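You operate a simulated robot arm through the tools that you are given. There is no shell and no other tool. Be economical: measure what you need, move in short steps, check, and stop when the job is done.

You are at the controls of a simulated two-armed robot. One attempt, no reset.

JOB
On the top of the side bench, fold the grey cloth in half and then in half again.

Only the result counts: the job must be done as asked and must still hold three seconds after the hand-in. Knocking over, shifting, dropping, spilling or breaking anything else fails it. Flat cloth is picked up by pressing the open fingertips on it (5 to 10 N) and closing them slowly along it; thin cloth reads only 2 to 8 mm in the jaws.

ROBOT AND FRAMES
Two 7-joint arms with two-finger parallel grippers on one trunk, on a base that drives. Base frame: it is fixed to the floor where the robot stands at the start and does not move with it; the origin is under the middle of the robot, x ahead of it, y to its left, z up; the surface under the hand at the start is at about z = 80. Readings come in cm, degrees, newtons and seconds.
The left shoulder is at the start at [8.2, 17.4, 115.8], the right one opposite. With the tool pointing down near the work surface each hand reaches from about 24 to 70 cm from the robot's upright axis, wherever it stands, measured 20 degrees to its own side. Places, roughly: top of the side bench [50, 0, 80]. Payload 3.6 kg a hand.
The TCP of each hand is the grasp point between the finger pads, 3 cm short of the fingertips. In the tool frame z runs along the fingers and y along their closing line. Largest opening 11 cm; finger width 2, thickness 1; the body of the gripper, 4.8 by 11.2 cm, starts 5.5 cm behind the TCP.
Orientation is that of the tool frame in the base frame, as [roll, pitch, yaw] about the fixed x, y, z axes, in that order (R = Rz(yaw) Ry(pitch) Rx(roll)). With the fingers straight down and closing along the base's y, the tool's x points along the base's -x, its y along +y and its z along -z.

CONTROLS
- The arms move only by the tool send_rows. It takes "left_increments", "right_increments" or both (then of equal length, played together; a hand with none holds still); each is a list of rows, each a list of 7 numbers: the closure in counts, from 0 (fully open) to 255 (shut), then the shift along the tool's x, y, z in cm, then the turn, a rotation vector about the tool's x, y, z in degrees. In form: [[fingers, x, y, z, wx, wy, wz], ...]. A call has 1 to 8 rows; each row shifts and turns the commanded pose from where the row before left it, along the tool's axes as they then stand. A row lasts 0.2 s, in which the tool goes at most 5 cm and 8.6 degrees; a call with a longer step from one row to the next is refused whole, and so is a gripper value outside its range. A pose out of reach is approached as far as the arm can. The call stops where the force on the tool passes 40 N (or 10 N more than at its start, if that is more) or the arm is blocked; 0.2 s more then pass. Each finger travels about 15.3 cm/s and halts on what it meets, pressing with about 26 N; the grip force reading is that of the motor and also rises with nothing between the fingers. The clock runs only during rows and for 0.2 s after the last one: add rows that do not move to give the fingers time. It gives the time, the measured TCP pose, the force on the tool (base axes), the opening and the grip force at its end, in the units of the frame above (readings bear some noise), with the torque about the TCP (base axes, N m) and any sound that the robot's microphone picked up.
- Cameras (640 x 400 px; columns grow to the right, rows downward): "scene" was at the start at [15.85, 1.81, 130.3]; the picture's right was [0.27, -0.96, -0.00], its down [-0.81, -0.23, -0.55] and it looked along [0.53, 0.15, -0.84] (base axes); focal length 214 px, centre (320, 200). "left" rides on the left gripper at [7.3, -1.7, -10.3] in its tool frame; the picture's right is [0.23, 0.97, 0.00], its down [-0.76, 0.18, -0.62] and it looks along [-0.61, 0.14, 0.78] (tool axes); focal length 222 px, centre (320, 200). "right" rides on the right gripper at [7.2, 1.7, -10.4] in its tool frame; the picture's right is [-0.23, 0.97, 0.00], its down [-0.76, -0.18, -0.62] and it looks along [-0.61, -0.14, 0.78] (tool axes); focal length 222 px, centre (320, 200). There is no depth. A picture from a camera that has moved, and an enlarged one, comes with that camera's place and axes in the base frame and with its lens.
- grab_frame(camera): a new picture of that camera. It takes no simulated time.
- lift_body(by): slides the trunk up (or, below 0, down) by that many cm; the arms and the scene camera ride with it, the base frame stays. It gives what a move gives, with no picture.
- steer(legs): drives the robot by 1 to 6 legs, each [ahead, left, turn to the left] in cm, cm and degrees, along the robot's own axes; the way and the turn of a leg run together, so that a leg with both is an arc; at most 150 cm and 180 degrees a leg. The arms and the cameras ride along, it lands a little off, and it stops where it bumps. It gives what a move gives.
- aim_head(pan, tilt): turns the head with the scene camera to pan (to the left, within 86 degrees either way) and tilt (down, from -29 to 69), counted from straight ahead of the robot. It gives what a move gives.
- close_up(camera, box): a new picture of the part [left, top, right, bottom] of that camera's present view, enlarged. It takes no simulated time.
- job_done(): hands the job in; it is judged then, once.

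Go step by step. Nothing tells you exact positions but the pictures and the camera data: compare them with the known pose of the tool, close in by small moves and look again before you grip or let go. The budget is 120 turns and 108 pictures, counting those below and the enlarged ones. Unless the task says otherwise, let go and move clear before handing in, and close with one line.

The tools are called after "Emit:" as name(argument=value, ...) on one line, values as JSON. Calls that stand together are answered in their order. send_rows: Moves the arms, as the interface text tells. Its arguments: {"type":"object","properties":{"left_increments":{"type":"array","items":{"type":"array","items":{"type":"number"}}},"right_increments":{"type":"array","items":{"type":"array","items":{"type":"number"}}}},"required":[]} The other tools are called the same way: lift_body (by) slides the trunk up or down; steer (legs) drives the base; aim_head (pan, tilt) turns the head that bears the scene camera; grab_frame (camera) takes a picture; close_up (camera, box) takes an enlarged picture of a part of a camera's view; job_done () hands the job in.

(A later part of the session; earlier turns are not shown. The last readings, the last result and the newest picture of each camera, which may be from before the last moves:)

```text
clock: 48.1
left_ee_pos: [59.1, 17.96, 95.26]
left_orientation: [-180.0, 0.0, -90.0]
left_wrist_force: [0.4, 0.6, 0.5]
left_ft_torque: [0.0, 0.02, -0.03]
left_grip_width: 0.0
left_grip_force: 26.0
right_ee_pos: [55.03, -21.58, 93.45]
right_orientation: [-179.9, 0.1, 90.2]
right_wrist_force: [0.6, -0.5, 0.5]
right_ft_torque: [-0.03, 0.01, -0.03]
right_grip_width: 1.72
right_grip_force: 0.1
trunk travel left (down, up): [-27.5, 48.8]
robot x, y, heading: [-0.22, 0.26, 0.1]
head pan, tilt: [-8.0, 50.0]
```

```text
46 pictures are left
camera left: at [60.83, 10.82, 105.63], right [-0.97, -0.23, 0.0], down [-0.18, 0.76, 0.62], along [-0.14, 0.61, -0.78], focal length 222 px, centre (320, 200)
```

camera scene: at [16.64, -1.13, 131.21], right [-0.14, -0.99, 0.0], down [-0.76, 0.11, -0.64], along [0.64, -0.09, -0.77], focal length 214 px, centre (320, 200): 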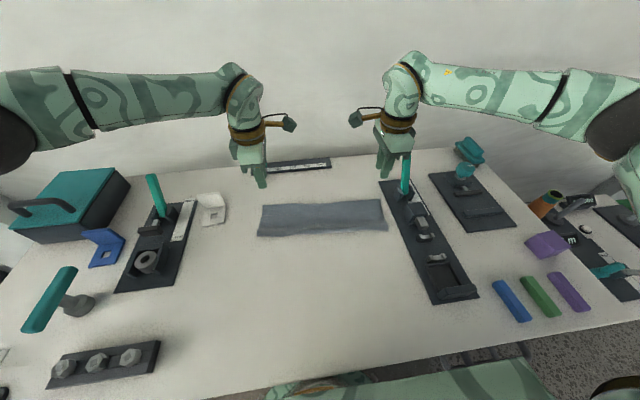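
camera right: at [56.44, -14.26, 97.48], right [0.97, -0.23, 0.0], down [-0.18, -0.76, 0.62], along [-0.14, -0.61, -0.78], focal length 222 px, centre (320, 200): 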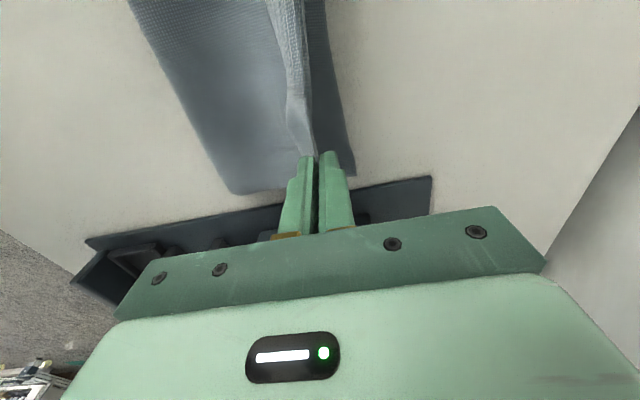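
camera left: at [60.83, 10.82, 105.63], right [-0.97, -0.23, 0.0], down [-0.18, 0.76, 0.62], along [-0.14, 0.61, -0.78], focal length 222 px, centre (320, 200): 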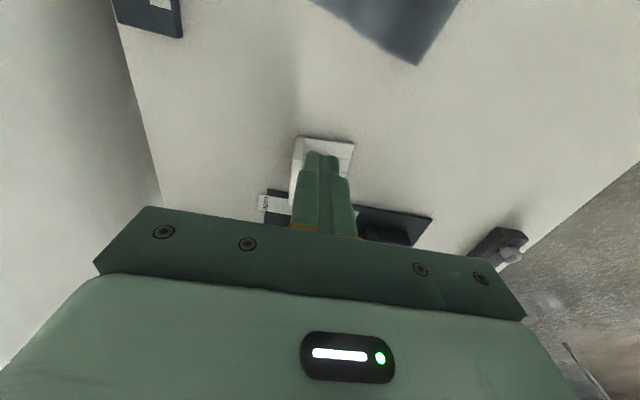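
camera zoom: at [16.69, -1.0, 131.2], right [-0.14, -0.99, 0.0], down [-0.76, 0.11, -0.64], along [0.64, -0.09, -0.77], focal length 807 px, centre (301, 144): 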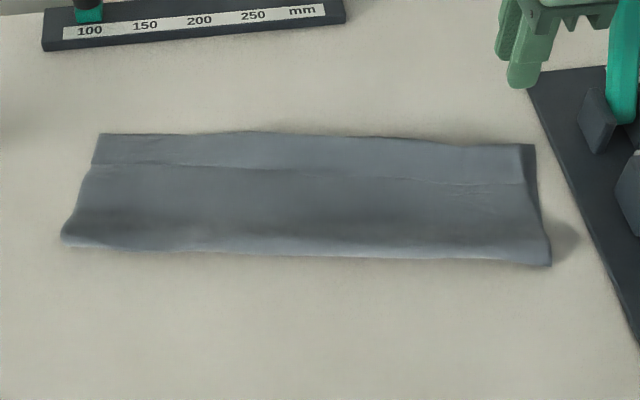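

The strip is 11 cm wide with a 3.5 cm hem turned back. To undo it, I'll pinch only the top layer just behind the hem's edge and lift, so the hem falls open by gravity. Then I lay it back with its edge on the bottom edge.

Emit:
send_rows(left_increments=[[200, 4, 1.2, 0, 0, 0, 0], [200, 4, 1.2, 0, 0, 0, 0], [200, 3.5, 1.3, 0, 0, 0, 0], [200, 0, 0, 4, 0, 0, 0], [200, 0, 0, 4, 0, 0, 0], [200, 0, 0, 3, 0, 0, 0], [200, 0, 0, 0, 0, 0, 0]], right_increments=[[200, 0.7, -1.6, 0, 0, 0, 0], [200, 0.7, -1.6, 0, 0, 0, 0], [200, 0.7, -1.7, 0, 0, 0, 0], [200, 0, 0, 3, 0, 0, 0], [200, 0, 0, 3, 0, 0, 0], [200, 0, 0, 3, 0, 0, 0], [200, 0, 0, 0, 0, 0, 0]])

Emit:
close_up(camera="left", box=[160, 20, 480, 220])

Emit:
close_up(camera="right", box=[160, 20, 480, 220])

```text
clock: 49.7
left_ee_pos: [55.89, 6.63, 84.3]
left_orientation: [-180.0, -0.1, -90.0]
left_wrist_force: [-0.4, 0.2, 0.5]
left_ft_torque: [0.0, -0.02, -0.01]
left_grip_width: 2.39
left_grip_force: 0.1
right_ee_pos: [49.64, -19.72, 84.5]
right_orientation: [180.0, 0.1, 90.0]
right_wrist_force: [0.5, 1.2, -0.3]
right_ft_torque: [-0.02, -0.03, 0.01]
right_grip_width: 2.37
right_grip_force: 0.1
trunk travel left (down, up): [-27.5, 48.8]
robot x, y, heading: [-0.03, 0.09, 0.2]
head pan, tilt: [-8.0, 50.0]
```

```text
2.00 times, centred on (320, 120) of left
camera zoom: at [57.6, -0.62, 94.48], right [-0.97, -0.23, 0.0], down [-0.18, 0.76, 0.62], along [-0.14, 0.61, -0.78], focal length 444 px, centre (320, 360)
```

zoom: 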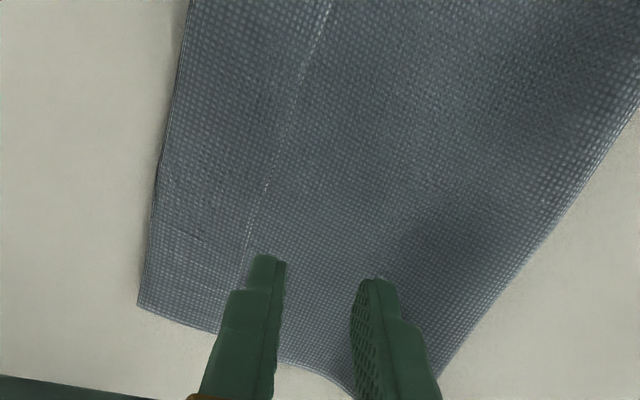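

```text
2.00 times, centred on (320, 120) of right
camera zoom: at [51.36, -12.42, 94.83], right [0.97, -0.23, 0.0], down [-0.18, -0.76, 0.62], along [-0.14, -0.61, -0.78], focal length 444 px, centre (320, 360)
```

zoom: 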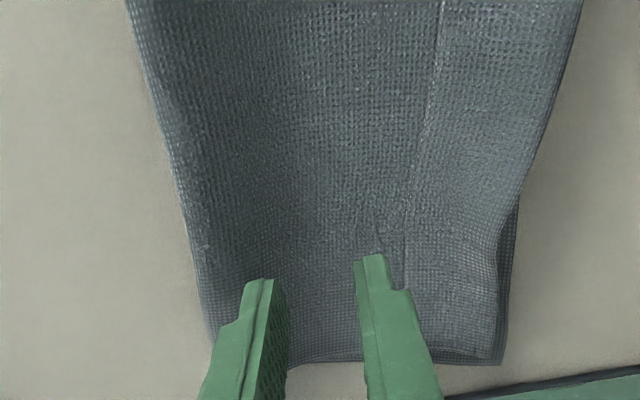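

Positions are good. I press lightly.

Emit:
send_rows(left_increments=[[200, 0, 0, 0.5, 0, 0, 0], [200, 0, 0, 0.3, 0, 0, 0], [200, 0, 0, 0.15, 0, 0, 0], [200, 0, 0, 0, 0, 0, 0], [200, 0, 0, 0, 0, 0, 0]], right_increments=[[200, 0, 0, 0.6, 0, 0, 0], [200, 0, 0, 0.4, 0, 0, 0], [200, 0, 0, 0.2, 0, 0, 0], [200, 0, 0, 0, 0, 0, 0], [200, 0, 0, 0, 0, 0, 0]])

```text
clock: 50.9
left_ee_pos: [55.73, 6.55, 83.4]
left_orientation: [179.9, -0.1, -89.9]
left_wrist_force: [-0.1, 0.2, -0.5]
left_ft_torque: [0.05, 0.04, -0.02]
left_grip_width: 2.38
left_grip_force: 0.0
right_ee_pos: [49.76, -19.47, 83.14]
right_orientation: [-179.9, 0.0, 89.9]
right_wrist_force: [-0.9, -0.2, 0.1]
right_ft_torque: [0.0, -0.01, 0.01]
right_grip_width: 2.36
right_grip_force: 0.0
trunk travel left (down, up): [-27.5, 48.8]
robot x, y, heading: [-0.23, -0.06, 0.4]
head pan, tilt: [-8.0, 50.0]
```

Emit:
send_rows(left_increments=[[200, 0, 0, 0.17, 0, 0, 0], [200, 0, 0, 0, 0, 0, 0], [200, 0, 0, 0, 0, 0, 0]], right_increments=[[200, 0, 0, 0.1, 0, 0, 0], [200, 0, 0, 0, 0, 0, 0], [200, 0, 0, 0, 0, 0, 0]])

```text
clock: 51.7
left_ee_pos: [55.64, 6.58, 83.12]
left_orientation: [179.9, -0.1, -89.9]
left_wrist_force: [1.1, 0.2, 4.7]
left_ft_torque: [0.05, -0.07, 0.0]
left_grip_width: 2.39
left_grip_force: 0.2
right_ee_pos: [49.7, -19.35, 83.09]
right_orientation: [-180.0, 0.0, 90.0]
right_wrist_force: [0.3, 0.1, 2.2]
right_ft_torque: [0.0, -0.02, -0.01]
right_grip_width: 2.38
right_grip_force: 0.0
trunk travel left (down, up): [-27.5, 48.8]
robot x, y, heading: [-0.05, 0.24, 0.1]
head pan, tilt: [-8.0, 50.0]
```

The presses are light, at 5 N and 2 N. I close slowly.

Emit:
send_rows(left_increments=[[205, 0, 0, 0, 0, 0, 0], [210, 0, 0, 0, 0, 0, 0], [215, 0, 0, 0, 0, 0, 0], [220, 0, 0, 0, 0, 0, 0], [225, 0, 0, 0, 0, 0, 0], [230, 0, 0, 0, 0, 0, 0], [235, 0, 0, 0, 0, 0, 0], [240, 0, 0, 0, 0, 0, 0]], right_increments=[[205, 0, 0, 0.03, 0, 0, 0], [210, 0, 0, 0, 0, 0, 0], [215, 0, 0, 0, 0, 0, 0], [220, 0, 0, 0, 0, 0, 0], [225, 0, 0, 0, 0, 0, 0], [230, 0, 0, 0, 0, 0, 0], [235, 0, 0, 0, 0, 0, 0], [240, 0, 0, 0, 0, 0, 0]])

Emit:
send_rows(left_increments=[[248, 0, 0, 0, 0, 0, 0], [255, 0, 0, 0, 0, 0, 0], [255, 0, 0, 0, 0, 0, 0]], right_increments=[[248, 0, 0, 0, 0, 0, 0], [255, 0, 0, 0, 0, 0, 0], [255, 0, 0, 0, 0, 0, 0]])

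Emit:
close_up(camera="left", box=[160, 20, 480, 220])

Emit:
close_up(camera="right", box=[160, 20, 480, 220])

```text
clock: 53.5
left_ee_pos: [55.62, 6.5, 83.18]
left_orientation: [180.0, 0.0, -89.9]
left_wrist_force: [-1.2, -0.4, 6.7]
left_ft_torque: [0.03, 0.0, 0.01]
left_grip_width: 0.54
left_grip_force: 0.0
right_ee_pos: [49.77, -19.45, 83.15]
right_orientation: [-180.0, 0.0, 90.0]
right_wrist_force: [-1.1, -0.4, 2.2]
right_ft_torque: [-0.01, -0.02, -0.01]
right_grip_width: 0.61
right_grip_force: 0.0
trunk travel left (down, up): [-27.5, 48.8]
robot x, y, heading: [-0.08, 0.24, -0.1]
head pan, tilt: [-8.0, 50.0]
```

```text
clock: 54.3
left_ee_pos: [55.68, 6.57, 83.17]
left_orientation: [180.0, -0.1, -89.7]
left_wrist_force: [0.5, -0.1, 6.2]
left_ft_torque: [0.06, -0.05, -0.01]
left_grip_width: 0.0
left_grip_force: 25.8
right_ee_pos: [49.83, -19.49, 83.16]
right_orientation: [-180.0, 0.0, 89.9]
right_wrist_force: [-0.4, -0.1, 2.7]
right_ft_torque: [-0.02, 0.01, -0.02]
right_grip_width: 0.0
right_grip_force: 25.7
trunk travel left (down, up): [-27.5, 48.8]
robot x, y, heading: [0.11, -0.09, -0.1]
head pan, tilt: [-8.0, 50.0]
```

```text
2.00 times, centred on (320, 120) of left
camera zoom: at [57.43, -0.71, 93.41], right [-0.97, -0.23, 0.0], down [-0.18, 0.76, 0.62], along [-0.14, 0.61, -0.78], focal length 444 px, centre (320, 360)
```

zoom: 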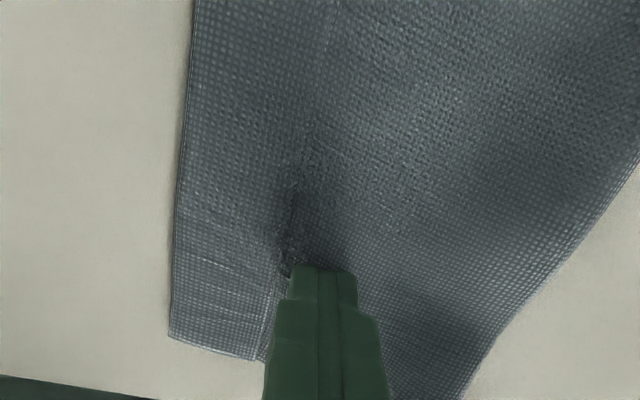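

```text
2.00 times, centred on (320, 120) of right
camera zoom: at [51.48, -12.21, 93.52], right [0.97, -0.23, 0.0], down [-0.18, -0.76, 0.62], along [-0.14, -0.61, -0.78], focal length 444 px, centre (320, 360)
```

zoom: 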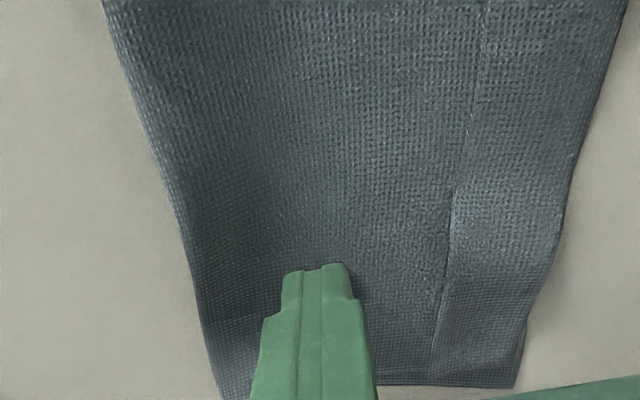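

Both missed. A wider 4 cm opening worked before, so I use that with a firmer press.

Emit:
send_rows(left_increments=[[255, 0, 0, -1.5, 0, 0, 0], [162, 0, 0.7, 0, 0, 0, 0], [162, 0, 0, 0, 0, 0, 0], [162, 0, 0, 1.2, 0, 0, 0], [162, 0, 0, 0.34, 0, 0, 0], [162, 0, 0, 0, 0, 0, 0], [162, 0, 0, 0, 0, 0, 0]], right_increments=[[255, 0, 0, -1.5, 0, 0, 0], [162, 0, -0.2, 0, 0, 0, 0], [162, 0, 0, 0, 0, 0, 0], [162, 0, 0, 1.2, 0, 0, 0], [162, 0, 0, 0.36, 0, 0, 0], [162, 0, 0, 0, 0, 0, 0], [162, 0, 0, 0, 0, 0, 0]])

Emit:
close_up(camera="left", box=[160, 20, 480, 220])

Emit:
close_up(camera="right", box=[160, 20, 480, 220])

```text
clock: 55.9
left_ee_pos: [54.75, 6.58, 83.34]
left_orientation: [-179.9, -0.2, -89.9]
left_wrist_force: [0.2, 1.1, 2.7]
left_ft_torque: [0.02, -0.08, 0.04]
left_grip_width: 4.04
left_grip_force: 0.4
right_ee_pos: [49.5, -19.44, 83.16]
right_orientation: [179.9, 0.0, 90.0]
right_wrist_force: [1.5, -2.7, 15.3]
right_ft_torque: [-0.17, 0.17, 0.03]
right_grip_width: 3.97
right_grip_force: 0.0
trunk travel left (down, up): [-27.5, 48.8]
robot x, y, heading: [0.25, 0.38, -0.1]
head pan, tilt: [-8.0, 50.0]
```

```text
2.00 times, centred on (320, 120) of left
camera zoom: at [56.61, -0.66, 93.49], right [-0.97, -0.23, 0.0], down [-0.18, 0.76, 0.62], along [-0.14, 0.61, -0.78], focal length 444 px, centre (320, 360)
```

zoom: 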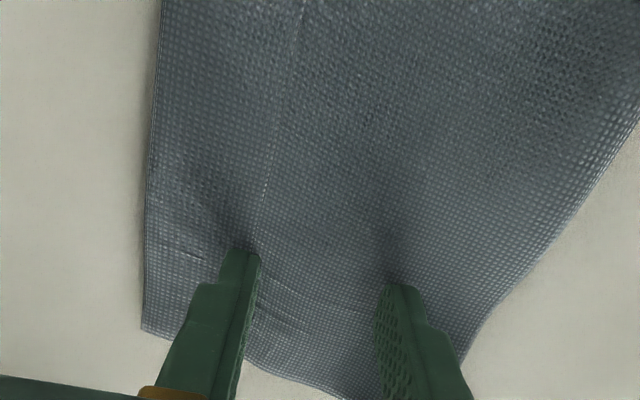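

```text
2.00 times, centred on (320, 120) of right
camera zoom: at [51.2, -12.17, 93.51], right [0.97, -0.23, 0.0], down [-0.18, -0.76, 0.62], along [-0.14, -0.61, -0.78], focal length 444 px, centre (320, 360)
```

zoom: 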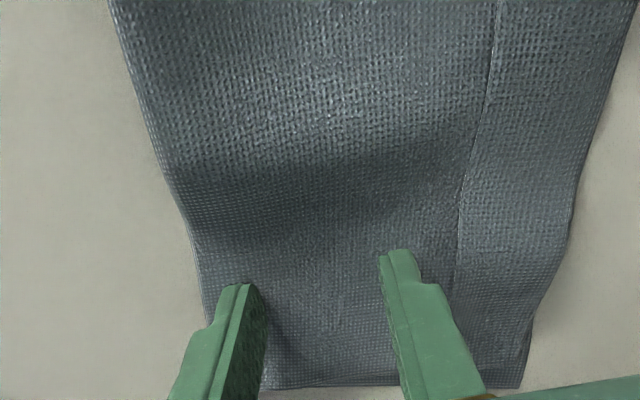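

Emit:
send_rows(left_increments=[[162, 0, 0, -0.6, 0, 0, 0], [162, 0, 1.0, 0, 0, 0, 0], [162, 0, 0, 0.6, 0, 0, 0], [162, 0, 0, 0.07, 0, 0, 0], [162, 0, 0, 0, 0, 0, 0], [162, 0, 0, 0, 0, 0, 0]], right_increments=[[162, 0, 0, -0.02, 0, 0, 0], [162, 0, 0, 0, 0, 0, 0], [162, 0, 0, 0, 0, 0, 0], [162, 0, 0, 0, 0, 0, 0], [162, 0, 0, 0, 0, 0, 0], [162, 0, 0, 0, 0, 0, 0]])

```text
clock: 57.3
left_ee_pos: [53.92, 6.66, 83.17]
left_orientation: [-179.9, 0.0, -89.9]
left_wrist_force: [1.8, 1.5, 16.3]
left_ft_torque: [0.16, -0.12, 0.02]
left_grip_width: 4.03
left_grip_force: 0.1
right_ee_pos: [49.37, -19.43, 83.2]
right_orientation: [180.0, 0.0, 90.0]
right_wrist_force: [2.3, 0.8, 8.9]
right_ft_torque: [-0.02, 0.03, 0.0]
right_grip_width: 4.01
right_grip_force: 0.0
trunk travel left (down, up): [-27.5, 48.8]
robot x, y, heading: [0.34, -0.08, 0.0]
head pan, tilt: [-8.0, 50.0]
```

The presses are 16 N and 9 N. I close slowly to about 1.8 cm and look.

Emit:
send_rows(left_increments=[[168, 0, 0, 0, 0, 0, 0], [174, 0, 0, 0, 0, 0, 0], [180, 0, 0, 0, 0, 0, 0], [186, 0, 0, 0, 0, 0, 0], [192, 0, 0, 0, 0, 0, 0], [198, 0, 0, 0, 0, 0, 0], [204, 0, 0, 0, 0, 0, 0], [210, 0, 0, 0, 0, 0, 0]], right_increments=[[168, 0, 0, 0, 0, 0, 0], [174, 0, 0, 0, 0, 0, 0], [180, 0, 0, 0, 0, 0, 0], [186, 0, 0, 0, 0, 0, 0], [192, 0, 0, 0, 0, 0, 0], [198, 0, 0, 0, 0, 0, 0], [204, 0, 0, 0, 0, 0, 0], [210, 0, 0, 0, 0, 0, 0]])

Emit:
close_up(camera="left", box=[160, 20, 480, 220])

Emit:
close_up(camera="right", box=[160, 20, 480, 220])

```text
clock: 59.1
left_ee_pos: [53.89, 6.48, 83.03]
left_orientation: [-180.0, -0.1, -89.9]
left_wrist_force: [-1.3, -1.4, 25.5]
left_ft_torque: [0.12, -0.12, 0.03]
left_grip_width: 1.93
left_grip_force: 0.0
right_ee_pos: [49.36, -19.51, 83.11]
right_orientation: [179.9, 0.0, 90.0]
right_wrist_force: [0.1, 0.8, 2.0]
right_ft_torque: [0.02, 0.03, 0.03]
right_grip_width: 1.91
right_grip_force: 0.1
trunk travel left (down, up): [-27.5, 48.8]
robot x, y, heading: [-0.07, 0.17, -0.1]
head pan, tilt: [-8.0, 50.0]
```

```text
2.00 times, centred on (320, 120) of left
camera zoom: at [55.55, -0.71, 93.4], right [-0.97, -0.23, 0.0], down [-0.18, 0.76, 0.62], along [-0.14, 0.61, -0.78], focal length 444 px, centre (320, 360)
```

zoom: 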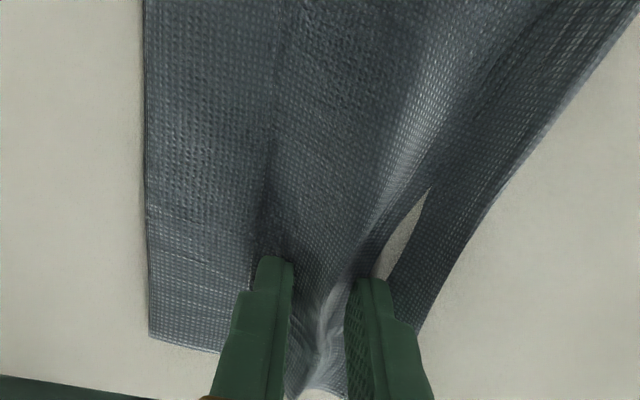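

```text
2.00 times, centred on (320, 120) of right
camera zoom: at [51.01, -12.23, 93.53], right [0.97, -0.23, 0.0], down [-0.18, -0.76, 0.62], along [-0.14, -0.61, -0.78], focal length 444 px, centre (320, 360)
```

zoom: 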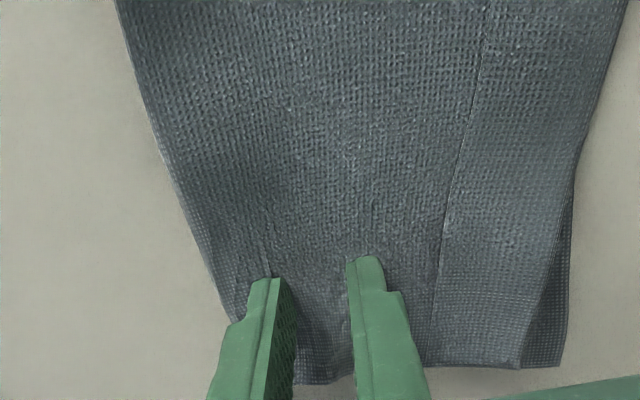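

The left ridge is good. The right hand pressed too lightly, so I press it more and finish closing.

Emit:
send_rows(left_increments=[[216, 0, 0, 0, 0, 0, 0], [222, 0, 0, 0, 0, 0, 0], [228, 0, 0, 0, 0, 0, 0], [234, 0, 0, 0, 0, 0, 0], [240, 0, 0, 0, 0, 0, 0], [246, 0, 0, 0, 0, 0, 0], [255, 0, 0, 0, 0, 0, 0], [255, 0, 0, 0, 0, 0, 0]], right_increments=[[162, 0, 0, -0.5, 0, 0, 0], [162, 0, 0, 0, 0, 0, 0], [162, 0, 0, 0.3, 0, 0, 0], [162, 0, 0, 0.28, 0, 0, 0], [162, 0, 0, 0, 0, 0, 0], [162, 0, 0, 0, 0, 0, 0], [162, 0, 0, 0, 0, 0, 0], [162, 0, 0, 0, 0, 0, 0]])

```text
clock: 60.9
left_ee_pos: [53.78, 6.67, 83.19]
left_orientation: [-179.9, 0.0, -89.9]
left_wrist_force: [1.6, -0.9, 25.6]
left_ft_torque: [0.12, -0.07, 0.02]
left_grip_width: 0.27
left_grip_force: 26.6
right_ee_pos: [49.43, -19.43, 83.09]
right_orientation: [179.8, 0.0, 90.0]
right_wrist_force: [0.0, 1.0, 5.8]
right_ft_torque: [0.01, 0.05, 0.0]
right_grip_width: 4.03
right_grip_force: 0.0
trunk travel left (down, up): [-27.5, 48.8]
robot x, y, heading: [-0.03, -0.26, 0.1]
head pan, tilt: [-8.0, 50.0]
```

Emit:
send_rows(right_increments=[[162, 0, 0, 0.12, 0, 0, 0], [162, 0, 0, 0, 0, 0, 0], [162, 0, 0, 0, 0, 0, 0], [162, 0, 0, 0, 0, 0, 0]])

```text
clock: 61.9
left_ee_pos: [53.69, 6.52, 83.27]
left_orientation: [-179.9, -0.1, -89.8]
left_wrist_force: [2.9, -2.0, 18.9]
left_ft_torque: [0.03, -0.14, 0.01]
left_grip_width: 0.26
left_grip_force: 26.2
right_ee_pos: [49.39, -19.31, 83.17]
right_orientation: [179.8, 0.0, 90.1]
right_wrist_force: [0.3, -3.0, 28.3]
right_ft_torque: [-0.26, 0.48, 0.12]
right_grip_width: 4.01
right_grip_force: 0.0
trunk travel left (down, up): [-27.5, 48.8]
robot x, y, heading: [-0.26, -0.13, -0.1]
head pan, tilt: [-8.0, 50.0]
```

Emit:
send_rows(right_increments=[[168, 0, 0, -0.03, 0, 0, 0], [174, 0, 0, 0, 0, 0, 0], [180, 0, 0, 0, 0, 0, 0], [186, 0, 0, 0, 0, 0, 0], [192, 0, 0, 0, 0, 0, 0], [198, 0, 0, 0, 0, 0, 0], [204, 0, 0, 0, 0, 0, 0], [210, 0, 0, 0, 0, 0, 0]])

Emit:
send_rows(right_increments=[[216, 0, 0, 0, 0, 0, 0], [222, 0, 0, 0, 0, 0, 0], [228, 0, 0, 0, 0, 0, 0], [234, 0, 0, 0, 0, 0, 0], [240, 0, 0, 0, 0, 0, 0], [246, 0, 0, 0, 0, 0, 0], [255, 0, 0, 0, 0, 0, 0], [255, 0, 0, 0, 0, 0, 0]])

Emit:
close_up(camera="right", box=[160, 20, 480, 220])

```text
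clock: 63.7
left_ee_pos: [53.7, 6.58, 83.26]
left_orientation: [-179.9, 0.0, -89.9]
left_wrist_force: [0.5, -2.9, 10.7]
left_ft_torque: [-0.04, -0.04, 0.0]
left_grip_width: 0.25
left_grip_force: 26.1
right_ee_pos: [49.39, -19.38, 83.07]
right_orientation: [179.8, 0.0, 90.0]
right_wrist_force: [-1.5, 0.8, 35.5]
right_ft_torque: [-0.15, 0.24, 0.02]
right_grip_width: 1.86
right_grip_force: 0.1
trunk travel left (down, up): [-27.5, 48.8]
robot x, y, heading: [0.15, 0.2, -0.2]
head pan, tilt: [-8.0, 50.0]
```

```text
clock: 65.5
left_ee_pos: [53.72, 6.6, 83.18]
left_orientation: [-179.9, -0.1, -89.9]
left_wrist_force: [-1.5, -2.1, 7.3]
left_ft_torque: [0.02, 0.03, -0.02]
left_grip_width: 0.26
left_grip_force: 26.0
right_ee_pos: [49.39, -19.3, 83.2]
right_orientation: [179.8, 0.0, 90.1]
right_wrist_force: [-1.3, 2.2, 34.3]
right_ft_torque: [-0.1, 0.07, -0.11]
right_grip_width: 0.2
right_grip_force: 25.9
trunk travel left (down, up): [-27.5, 48.8]
robot x, y, heading: [0.23, 0.14, -0.2]
head pan, tilt: [-8.0, 50.0]
```

```text
2.00 times, centred on (320, 120) of right
camera zoom: at [51.04, -12.08, 93.5], right [0.97, -0.23, 0.0], down [-0.18, -0.76, 0.62], along [-0.14, -0.61, -0.78], focal length 444 px, centre (320, 360)
```

zoom: 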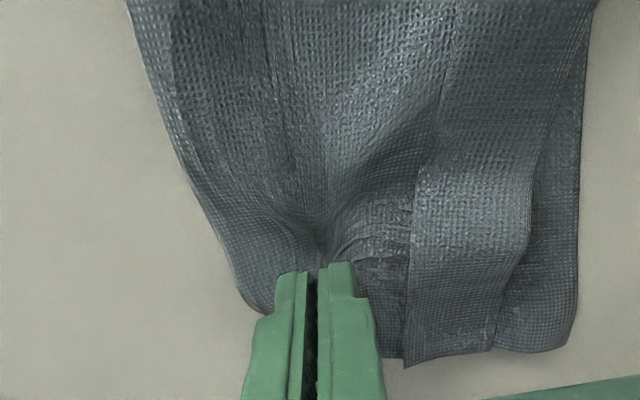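

Both hands hold the top layer behind the hem. I lift about 7 cm and check that the hem drops open.

Emit:
send_rows(left_increments=[[255, 0, 0, -1, 0, 0, 0], [255, 0, 0.2, -1.5, 0, 0, 0], [255, 0, 0.3, -1.5, 0, 0, 0], [255, 0, 0.3, -1.5, 0, 0, 0], [255, 0, 0.2, -1.5, 0, 0, 0], [255, 0, 0, -1, 0, 0, 0], [255, 0, 0, 0, 0, 0, 0], [255, 0, 0, 0, 0, 0, 0]], right_increments=[[255, 0, 0, -1, 0, 0, 0], [255, 0, -0.2, -1.5, 0, 0, 0], [255, 0, -0.3, -1.5, 0, 0, 0], [255, 0, -0.3, -1.5, 0, 0, 0], [255, 0, -0.2, -1.5, 0, 0, 0], [255, 0, 0, -1, 0, 0, 0], [255, 0, 0, 0, 0, 0, 0], [255, 0, 0, 0, 0, 0, 0]])

Emit:
grab_frame(camera="right")

Emit:
grab_frame(camera="left")

Emit:
close_up(camera="scene", box=[240, 150, 410, 265])

```text
clock: 67.3
left_ee_pos: [52.87, 6.61, 91.22]
left_orientation: [179.9, -0.1, -89.9]
left_wrist_force: [-0.5, -1.1, -0.4]
left_ft_torque: [-0.03, 0.03, 0.0]
left_grip_width: 0.24
left_grip_force: 25.9
right_ee_pos: [48.61, -19.44, 91.07]
right_orientation: [180.0, 0.0, 90.0]
right_wrist_force: [0.6, 1.1, 0.2]
right_ft_torque: [-0.01, -0.04, 0.03]
right_grip_width: 0.19
right_grip_force: 26.2
trunk travel left (down, up): [-27.5, 48.8]
robot x, y, heading: [-0.04, 0.3, -0.1]
head pan, tilt: [-8.0, 50.0]
```

```text
36 pictures are left
camera right: at [50.37, -12.17, 101.39], right [0.97, -0.23, 0.0], down [-0.18, -0.76, 0.62], along [-0.14, -0.61, -0.78], focal length 222 px, centre (320, 200)
```

right: 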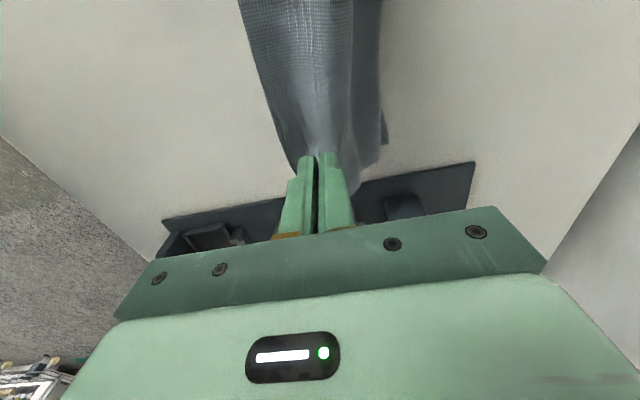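

```text
35 pictures are left
camera left: at [54.6, -0.61, 101.44], right [-0.97, -0.23, 0.0], down [-0.18, 0.76, 0.62], along [-0.14, 0.61, -0.78], focal length 222 px, centre (320, 200)
```

left: 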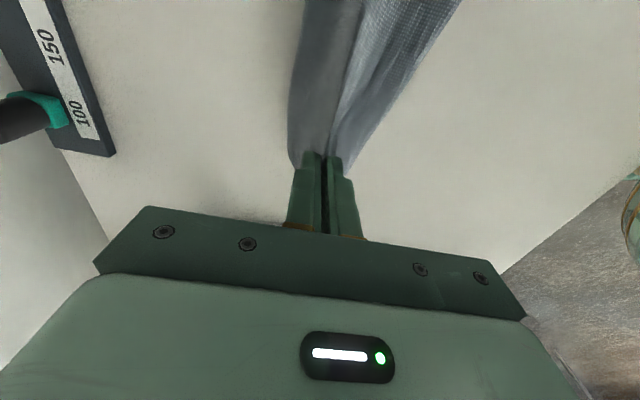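

```text
3.48 times, centred on (325, 208) of scene
camera zoom: at [16.74, -1.15, 131.18], right [-0.14, -0.99, 0.0], down [-0.76, 0.11, -0.64], along [0.64, -0.09, -0.77], focal length 746 px, centre (303, 174)
```

zoom: 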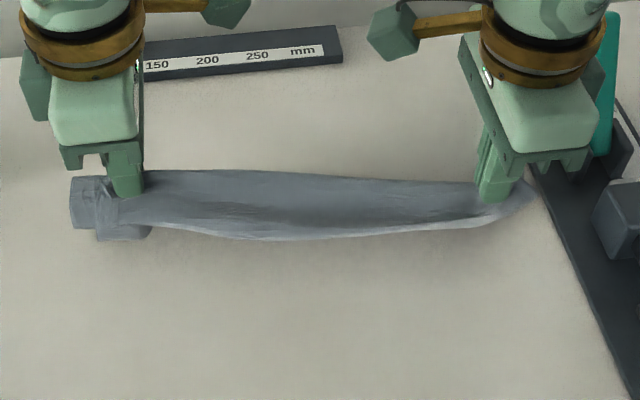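

The left hand may hold both layers. I lift further and look.

Emit:
send_rows(left_increments=[[255, 0, 0, -2, 0, 0, 0], [255, 0, 0, -2, 0, 0, 0], [255, 0, 0, -2, 0, 0, 0], [255, 0, 0, 0, 0, 0, 0], [255, 0, 0, 0, 0, 0, 0]], right_increments=[[255, 0, 0, -2, 0, 0, 0], [255, 0, 0, -2, 0, 0, 0], [255, 0, 0, -2, 0, 0, 0], [255, 0, 0, 0, 0, 0, 0], [255, 0, 0, 0, 0, 0, 0]])

Emit:
close_up(camera="scene", box=[240, 150, 410, 265])

Emit:
close_up(camera="left", box=[240, 0, 480, 200])

```text
clock: 68.5
left_ee_pos: [53.04, 6.33, 97.09]
left_orientation: [180.0, -0.1, -89.9]
left_wrist_force: [0.2, 0.3, -0.3]
left_ft_torque: [0.0, 0.01, 0.02]
left_grip_width: 0.26
left_grip_force: 26.1
right_ee_pos: [48.79, -19.64, 96.86]
right_orientation: [-180.0, 0.0, 90.0]
right_wrist_force: [0.0, -0.3, -0.3]
right_ft_torque: [0.01, -0.02, 0.0]
right_grip_width: 0.17
right_grip_force: 26.0
trunk travel left (down, up): [-27.5, 48.8]
robot x, y, heading: [-0.1, 0.04, -0.1]
head pan, tilt: [-8.0, 50.0]
```

```text
3.48 times, centred on (325, 208) of scene
camera zoom: at [16.72, -1.15, 131.19], right [-0.14, -0.99, 0.0], down [-0.76, 0.11, -0.64], along [0.64, -0.09, -0.77], focal length 746 px, centre (303, 174)
```

zoom: 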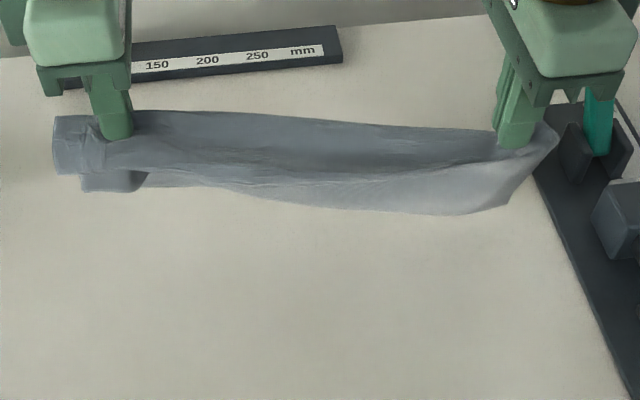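

```text
2.00 times, centred on (360, 100) of left
camera zoom: at [54.81, -0.86, 107.36], right [-0.97, -0.23, 0.0], down [-0.18, 0.76, 0.62], along [-0.14, 0.61, -0.78], focal length 444 px, centre (240, 400)
```

zoom: 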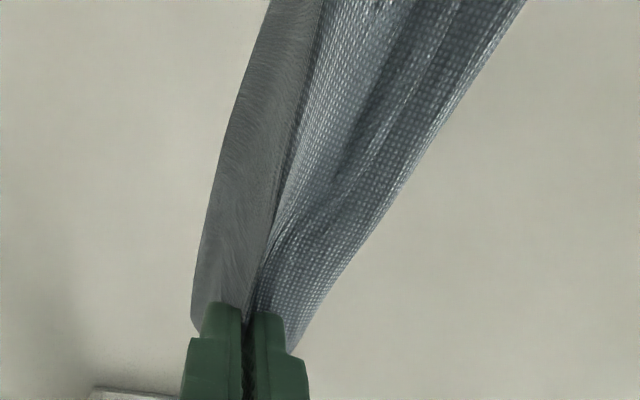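

The whole cloth is lifted like a towel on a rail, so I'll use that to lay it down again. I lower while moving back (−x), so the free edges spread out to +x, and I square the hands up at the same time.

Emit:
send_rows(left_increments=[[255, 0, 1.0, 1.2, 0, 0, 0], [255, 0, 1.0, 1.2, 0, 0, 0], [255, 0, 1.0, 1.2, 0, 0, 0], [255, 0, 1.2, 1.2, 0, 0, 0], [255, 0, 0, 1.2, 0, 0, 0], [255, 0, 0, 0, 0, 0, 0], [255, 0, 0, 0, 0, 0, 0]], right_increments=[[255, 0, 0, 1.2, 0, 0, 0], [255, 0, 0, 1.2, 0, 0, 0], [255, 0, 0, 1.2, 0, 0, 0], [255, 0, 0, 1.2, 0, 0, 0], [255, 0, 0, 1.2, 0, 0, 0], [255, 0, 0, 0, 0, 0, 0], [255, 0, 0, 0, 0, 0, 0]])

Emit:
send_rows(left_increments=[[255, 0, 0.8, 0.7, 0, 0, 0], [255, 0, 0.8, 0.7, 0, 0, 0], [255, 0, 0.8, 0.7, 0, 0, 0], [255, 0, 0.8, 0.7, 0, 0, 0], [255, 0, 0.8, 0.7, 0, 0, 0], [255, 0, 0.8, 0.7, 0, 0, 0], [255, 0, 0, 0, 0, 0, 0]], right_increments=[[255, 0, -0.8, 0.7, 0, 0, 0], [255, 0, -0.8, 0.7, 0, 0, 0], [255, 0, -0.8, 0.7, 0, 0, 0], [255, 0, -0.8, 0.7, 0, 0, 0], [255, 0, -0.8, 0.7, 0, 0, 0], [255, 0, -0.8, 0.7, 0, 0, 0], [255, 0, 0, 0, 0, 0, 0]])

Emit:
close_up(camera="scene", box=[230, 150, 420, 290])

Emit:
grab_frame(camera="left")

Emit:
grab_frame(camera="right")

```text
clock: 70.1
left_ee_pos: [48.76, 6.49, 90.93]
left_orientation: [179.9, -0.1, -89.9]
left_wrist_force: [-0.3, 0.1, -0.3]
left_ft_torque: [0.03, -0.02, -0.04]
left_grip_width: 0.25
left_grip_force: 26.6
right_ee_pos: [48.61, -19.6, 90.82]
right_orientation: [-179.9, 0.0, 90.0]
right_wrist_force: [-1.1, 0.7, -0.6]
right_ft_torque: [0.01, -0.02, -0.01]
right_grip_width: 0.19
right_grip_force: 26.1
trunk travel left (down, up): [-27.5, 48.8]
robot x, y, heading: [0.0, 0.3, 0.1]
head pan, tilt: [-8.0, 50.0]
```

```text
clock: 71.7
left_ee_pos: [43.97, 6.6, 86.78]
left_orientation: [179.9, -0.1, -89.9]
left_wrist_force: [0.1, 0.6, -0.3]
left_ft_torque: [0.0, -0.02, 0.01]
left_grip_width: 0.23
left_grip_force: 26.1
right_ee_pos: [43.73, -19.59, 86.91]
right_orientation: [-179.9, 0.0, 90.1]
right_wrist_force: [-0.2, 0.0, -0.5]
right_ft_torque: [0.01, -0.04, 0.02]
right_grip_width: 0.2
right_grip_force: 25.8
trunk travel left (down, up): [-27.5, 48.8]
robot x, y, heading: [-0.39, 0.22, -0.1]
head pan, tilt: [-8.0, 50.0]
```

```text
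2.86 times, centred on (325, 220) of scene
camera zoom: at [16.75, -1.15, 131.19], right [-0.14, -0.99, 0.0], down [-0.76, 0.11, -0.64], along [0.64, -0.09, -0.77], focal length 613 px, centre (306, 143)
```

zoom: 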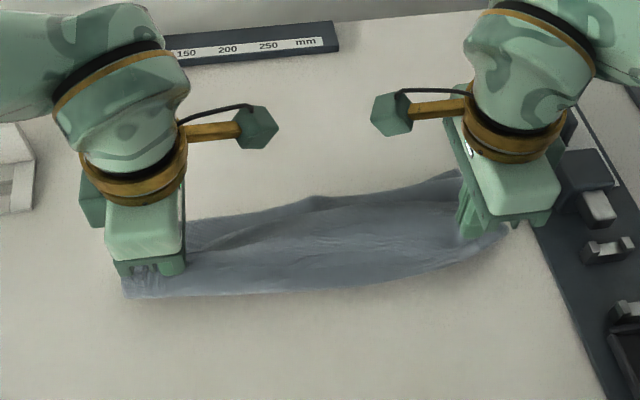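

```text
30 pictures are left
camera left: at [45.75, -0.63, 97.08], right [-0.97, -0.23, 0.0], down [-0.18, 0.76, 0.62], along [-0.14, 0.61, -0.78], focal length 222 px, centre (320, 200)
```

left: 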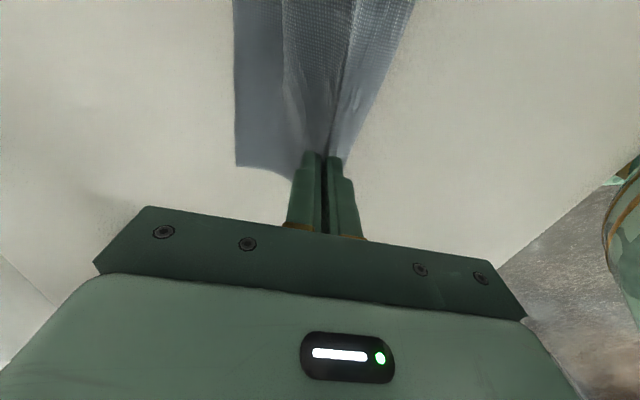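

```text
29 pictures are left
camera right: at [45.53, -12.35, 97.2], right [0.97, -0.23, 0.0], down [-0.18, -0.76, 0.62], along [-0.14, -0.61, -0.78], focal length 222 px, centre (320, 200)
```

right: 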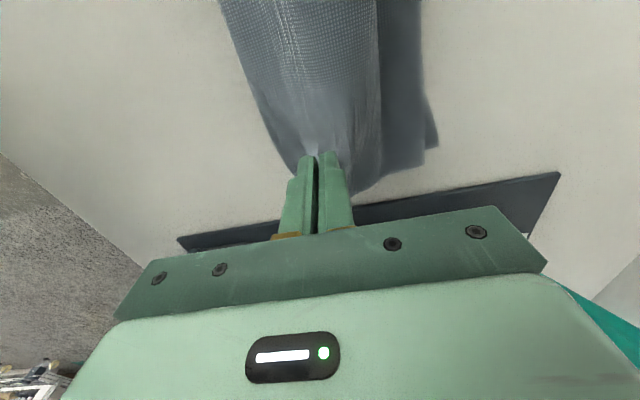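

The edges now lie spread to +x. I lower the rest of the way, release and rise to look.

Emit:
send_rows(left_increments=[[255, 0, 0.7, 0.9, 0, 0, 0], [255, 0, 0.7, 0.9, 0, 0, 0], [255, 0, 0.4, 0.9, 0, 0, 0], [255, 0, 0, 0.5, 0, 0, 0], [235, 0, 0, 0, 0, 0, 0], [200, 0, 0, 0, 0, 0, 0], [162, 0, 0, 0, 0, 0, 0], [162, 0, 0, -1.5, 0, 0, 0]], right_increments=[[255, 0, -0.7, 0.9, 0, 0, 0], [255, 0, -0.7, 0.9, 0, 0, 0], [255, 0, -0.4, 0.9, 0, 0, 0], [255, 0, 0, 0.5, 0, 0, 0], [235, 0, 0, 0, 0, 0, 0], [200, 0, 0, 0, 0, 0, 0], [162, 0, 0, 0, 0, 0, 0], [162, 0, 0, -1.5, 0, 0, 0]])

Emit:
send_rows(left_increments=[[162, 0, 0, -4, 0, 0, 0], [162, 0, 0, -5, 0, 0, 0], [162, -4, 0, -2, 0, 0, 0], [162, -4, 0, 0, 0, 0, 0], [162, -2, 0, 0, 0, 0, 0], [162, 0, 0, 0, 0, 0, 0]], right_increments=[[162, 0, 0, -4, 0, 0, 0], [162, 0, 0, -5, 0, 0, 0], [162, -4, 0, -2, 0, 0, 0], [162, -4, 0, 0, 0, 0, 0], [162, -2, 0, 0, 0, 0, 0], [162, 0, 0, 0, 0, 0, 0]])

Emit:
close_up(camera="scene", box=[230, 160, 420, 290])

```text
clock: 73.5
left_ee_pos: [42.1, 6.62, 85.3]
left_orientation: [-179.9, -0.1, -89.9]
left_wrist_force: [0.6, -0.3, -0.5]
left_ft_torque: [0.0, 0.03, -0.01]
left_grip_width: 4.02
left_grip_force: 0.0
right_ee_pos: [41.95, -19.49, 85.07]
right_orientation: [180.0, 0.0, 90.1]
right_wrist_force: [0.8, 0.6, 1.0]
right_ft_torque: [-0.03, -0.02, 0.01]
right_grip_width: 4.01
right_grip_force: 0.1
trunk travel left (down, up): [-27.5, 48.8]
robot x, y, heading: [-0.14, -0.16, -0.3]
head pan, tilt: [-8.0, 50.0]
```

```text
clock: 74.9
left_ee_pos: [42.24, 16.39, 95.98]
left_orientation: [179.9, -0.1, -89.9]
left_wrist_force: [0.6, 0.3, -0.3]
left_ft_torque: [-0.04, 0.03, 0.02]
left_grip_width: 4.02
left_grip_force: 0.1
right_ee_pos: [41.88, -29.44, 95.74]
right_orientation: [-179.9, 0.0, 90.0]
right_wrist_force: [0.0, -0.2, 0.1]
right_ft_torque: [-0.01, 0.01, 0.0]
right_grip_width: 4.0
right_grip_force: 0.0
trunk travel left (down, up): [-27.5, 48.8]
robot x, y, heading: [0.07, 0.11, 0.1]
head pan, tilt: [-8.0, 50.0]
```

```text
3.08 times, centred on (325, 225) of scene
camera zoom: at [16.76, -1.16, 131.18], right [-0.14, -0.99, 0.0], down [-0.76, 0.11, -0.64], along [0.64, -0.09, -0.77], focal length 660 px, centre (305, 123)
```

zoom: 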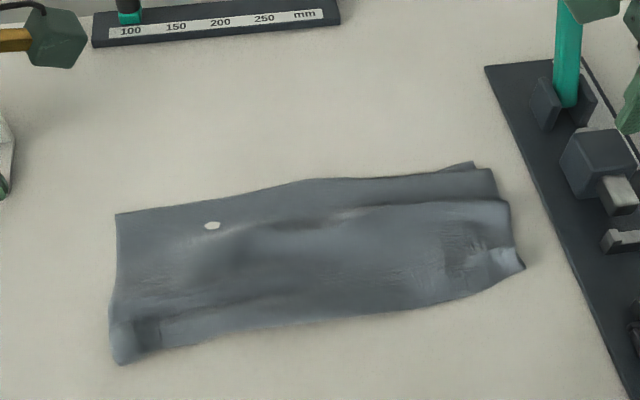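

The left half is now clean at 13.8 cm wide, with no hem. The right end still has a small hem of about 2–3 cm, so I repeat the trick there with the right hand only.

Emit:
send_rows(right_increments=[[162, 3.4, 0.4, 0, 0, 0, 0], [162, 3.4, 0.4, 0, 0, 0, 0], [162, 3.2, 0.3, 0, 0, 0, 0], [162, 0, 0, 4.5, 0, 0, 0], [162, 0, 0, 4.5, 0, 0, 0], [162, 0, 0, 2.8, 0, 0, 0], [162, 0, 0, 0.8, 0, 0, 0], [162, 0, 0, 0, 0, 0, 0]])

Emit:
close_up(camera="right", box=[160, 0, 480, 220])

```text
clock: 76.7
left_ee_pos: [42.09, 16.43, 95.94]
left_orientation: [180.0, -0.2, -89.9]
left_wrist_force: [-0.7, -1.1, -0.1]
left_ft_torque: [0.01, -0.01, 0.02]
left_grip_width: 4.01
left_grip_force: 0.1
right_ee_pos: [43.01, -19.55, 83.51]
right_orientation: [180.0, 0.0, 90.0]
right_wrist_force: [-0.4, -0.1, -0.3]
right_ft_torque: [-0.01, 0.0, 0.01]
right_grip_width: 3.98
right_grip_force: 0.1
trunk travel left (down, up): [-27.5, 48.8]
robot x, y, heading: [0.32, -0.2, -0.2]
head pan, tilt: [-8.0, 50.0]
```

```text
1.82 times, centred on (320, 110) of right
camera zoom: at [44.72, -12.29, 93.85], right [0.97, -0.23, 0.0], down [-0.18, -0.76, 0.62], along [-0.14, -0.61, -0.78], focal length 404 px, centre (320, 364)
```

zoom: 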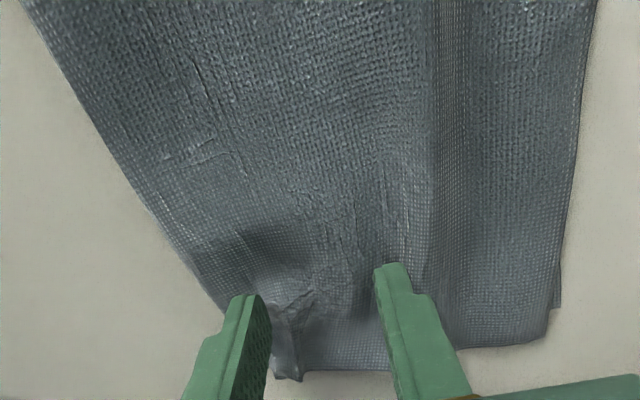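

At the right end the layers look tucked near the fold. I'll grab both ends near the folded (near) edge, hang the folded cloth fully so that everything falls straight, and lay it down again.

Emit:
send_rows(left_increments=[[162, 3.3, 0.5, 0, 0, 0, 0], [162, 3.3, 0.5, 0, 0, 0, 0], [162, 3.3, 0.5, 0, 0, 0, 0], [162, 0, 0, 4.5, 0, 0, 0], [162, 0, 0, 4.5, 0, 0, 0], [162, 0, 0, 2.8, 0, 0, 0], [162, 0, 0, 0.9, 0, 0, 0], [162, 0, 0, 0, 0, 0, 0]], right_increments=[[162, 0, 0, 0, 0, 0, 0], [162, 0, 0, 0, 0, 0, 0], [162, 0, 0, 0, 0, 0, 0], [162, 0, 0, 0, 0, 0, 0], [162, 0, 0, 0, 0, 0, 0], [162, 0, 0, 0, 0, 0, 0], [162, 0, 0, 0.38, 0, 0, 0], [162, 0, 0, 0, 0, 0, 0]])

Emit:
close_up(camera="left", box=[160, 0, 480, 220])

```text
clock: 78.5
left_ee_pos: [40.64, 6.33, 83.48]
left_orientation: [179.8, -0.1, -89.8]
left_wrist_force: [1.1, -0.5, -0.2]
left_ft_torque: [0.0, 0.0, -0.02]
left_grip_width: 4.02
left_grip_force: 0.1
right_ee_pos: [43.07, -19.49, 83.22]
right_orientation: [-179.9, 0.1, 90.0]
right_wrist_force: [-0.6, -0.3, 3.9]
right_ft_torque: [-0.03, -0.07, -0.02]
right_grip_width: 4.02
right_grip_force: 0.0
trunk travel left (down, up): [-27.5, 48.8]
robot x, y, heading: [0.12, -0.22, 0.1]
head pan, tilt: [-8.0, 50.0]
```

```text
1.82 times, centred on (320, 110) of left
camera zoom: at [42.35, -0.78, 93.79], right [-0.97, -0.23, 0.0], down [-0.18, 0.76, 0.62], along [-0.14, 0.61, -0.78], focal length 404 px, centre (320, 364)
```

zoom: 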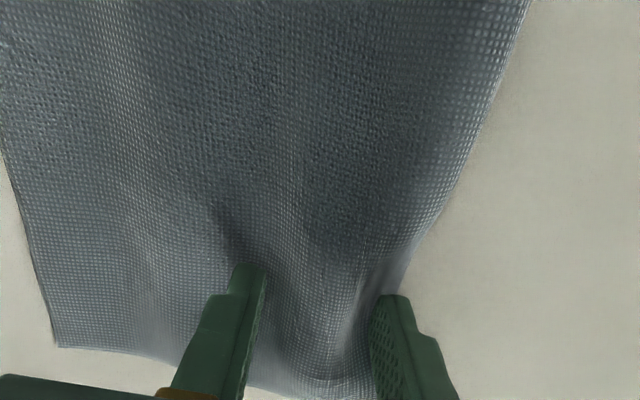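

Emit:
send_rows(left_increments=[[162, 0, 0, -0.4, 0, 0, 0], [162, 0, -0.8, 0, 0, 0, 0], [162, 0, 0, 0.5, 0, 0, 0], [162, 0, 0, 0.3, 0, 0, 0], [162, 0, 0, 0, 0, 0, 0], [162, 0, 0, 0, 0, 0, 0]], right_increments=[[162, 0, 0, 0.1, 0, 0, 0], [162, 0, 0, 0, 0, 0, 0], [162, 0, 0, 0, 0, 0, 0], [162, 0, 0, 0, 0, 0, 0], [162, 0, 0, 0, 0, 0, 0], [162, 0, 0, 0, 0, 0, 0]])

```text
clock: 79.9
left_ee_pos: [41.4, 6.62, 83.28]
left_orientation: [-179.9, -0.2, -89.9]
left_wrist_force: [1.3, 0.7, 14.3]
left_ft_torque: [0.17, -0.29, 0.07]
left_grip_width: 4.06
left_grip_force: 0.8
right_ee_pos: [43.04, -19.61, 83.22]
right_orientation: [179.9, -0.1, 90.0]
right_wrist_force: [2.5, 0.2, 13.4]
right_ft_torque: [-0.16, -0.13, 0.01]
right_grip_width: 4.05
right_grip_force: 0.2
trunk travel left (down, up): [-27.5, 48.8]
robot x, y, heading: [0.06, -0.3, -0.0]
head pan, tilt: [-8.0, 50.0]
```

The presses are 14 N and 13 N. I add a touch more and close slowly.

Emit:
send_rows(left_increments=[[168, 0, 0, 0.06, 0, 0, 0], [174, 0, 0, 0, 0, 0, 0], [180, 0, 0, 0, 0, 0, 0], [186, 0, 0, 0, 0, 0, 0], [192, 0, 0, 0, 0, 0, 0], [198, 0, 0, 0, 0, 0, 0], [204, 0, 0, 0, 0, 0, 0], [210, 0, 0, 0, 0, 0, 0]], right_increments=[[168, 0, 0, 0.06, 0, 0, 0], [174, 0, 0, 0, 0, 0, 0], [180, 0, 0, 0, 0, 0, 0], [186, 0, 0, 0, 0, 0, 0], [192, 0, 0, 0, 0, 0, 0], [198, 0, 0, 0, 0, 0, 0], [204, 0, 0, 0, 0, 0, 0], [210, 0, 0, 0, 0, 0, 0]])

Emit:
send_rows(left_increments=[[216, 0, 0, 0, 0, 0, 0], [222, 0, 0, 0, 0, 0, 0], [228, 0, 0, 0, 0, 0, 0], [234, 0, 0, 0, 0, 0, 0], [240, 0, 0, 0, 0, 0, 0], [246, 0, 0, 0, 0, 0, 0], [255, 0, 0, 0, 0, 0, 0], [255, 0, 0, 0, 0, 0, 0]], right_increments=[[216, 0, 0, 0, 0, 0, 0], [222, 0, 0, 0, 0, 0, 0], [228, 0, 0, 0, 0, 0, 0], [234, 0, 0, 0, 0, 0, 0], [240, 0, 0, 0, 0, 0, 0], [246, 0, 0, 0, 0, 0, 0], [255, 0, 0, 0, 0, 0, 0], [255, 0, 0, 0, 0, 0, 0]])

```text
clock: 81.7
left_ee_pos: [41.12, 6.56, 83.13]
left_orientation: [-179.9, -0.1, -89.9]
left_wrist_force: [-3.4, -1.2, 27.9]
left_ft_torque: [0.24, -0.27, 0.05]
left_grip_width: 1.77
left_grip_force: 0.1
right_ee_pos: [42.83, -19.47, 83.12]
right_orientation: [179.8, 0.1, 90.0]
right_wrist_force: [-0.6, 1.0, 22.7]
right_ft_torque: [-0.12, 0.03, -0.03]
right_grip_width: 1.95
right_grip_force: 0.1
trunk travel left (down, up): [-27.5, 48.8]
robot x, y, heading: [-0.32, 0.42, 0.1]
head pan, tilt: [-8.0, 50.0]
```

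```text
clock: 83.5
left_ee_pos: [41.2, 6.57, 83.16]
left_orientation: [-179.8, -0.2, -89.9]
left_wrist_force: [1.3, -2.2, 27.4]
left_ft_torque: [0.17, -0.25, -0.05]
left_grip_width: 0.28
left_grip_force: 26.2
right_ee_pos: [42.82, -19.44, 83.25]
right_orientation: [179.8, 0.0, 89.9]
right_wrist_force: [-1.4, 0.8, 26.0]
right_ft_torque: [-0.16, 0.06, -0.07]
right_grip_width: 0.24
right_grip_force: 26.3
trunk travel left (down, up): [-27.5, 48.8]
robot x, y, heading: [-0.5, 0.07, 0.0]
head pan, tilt: [-8.0, 50.0]
```

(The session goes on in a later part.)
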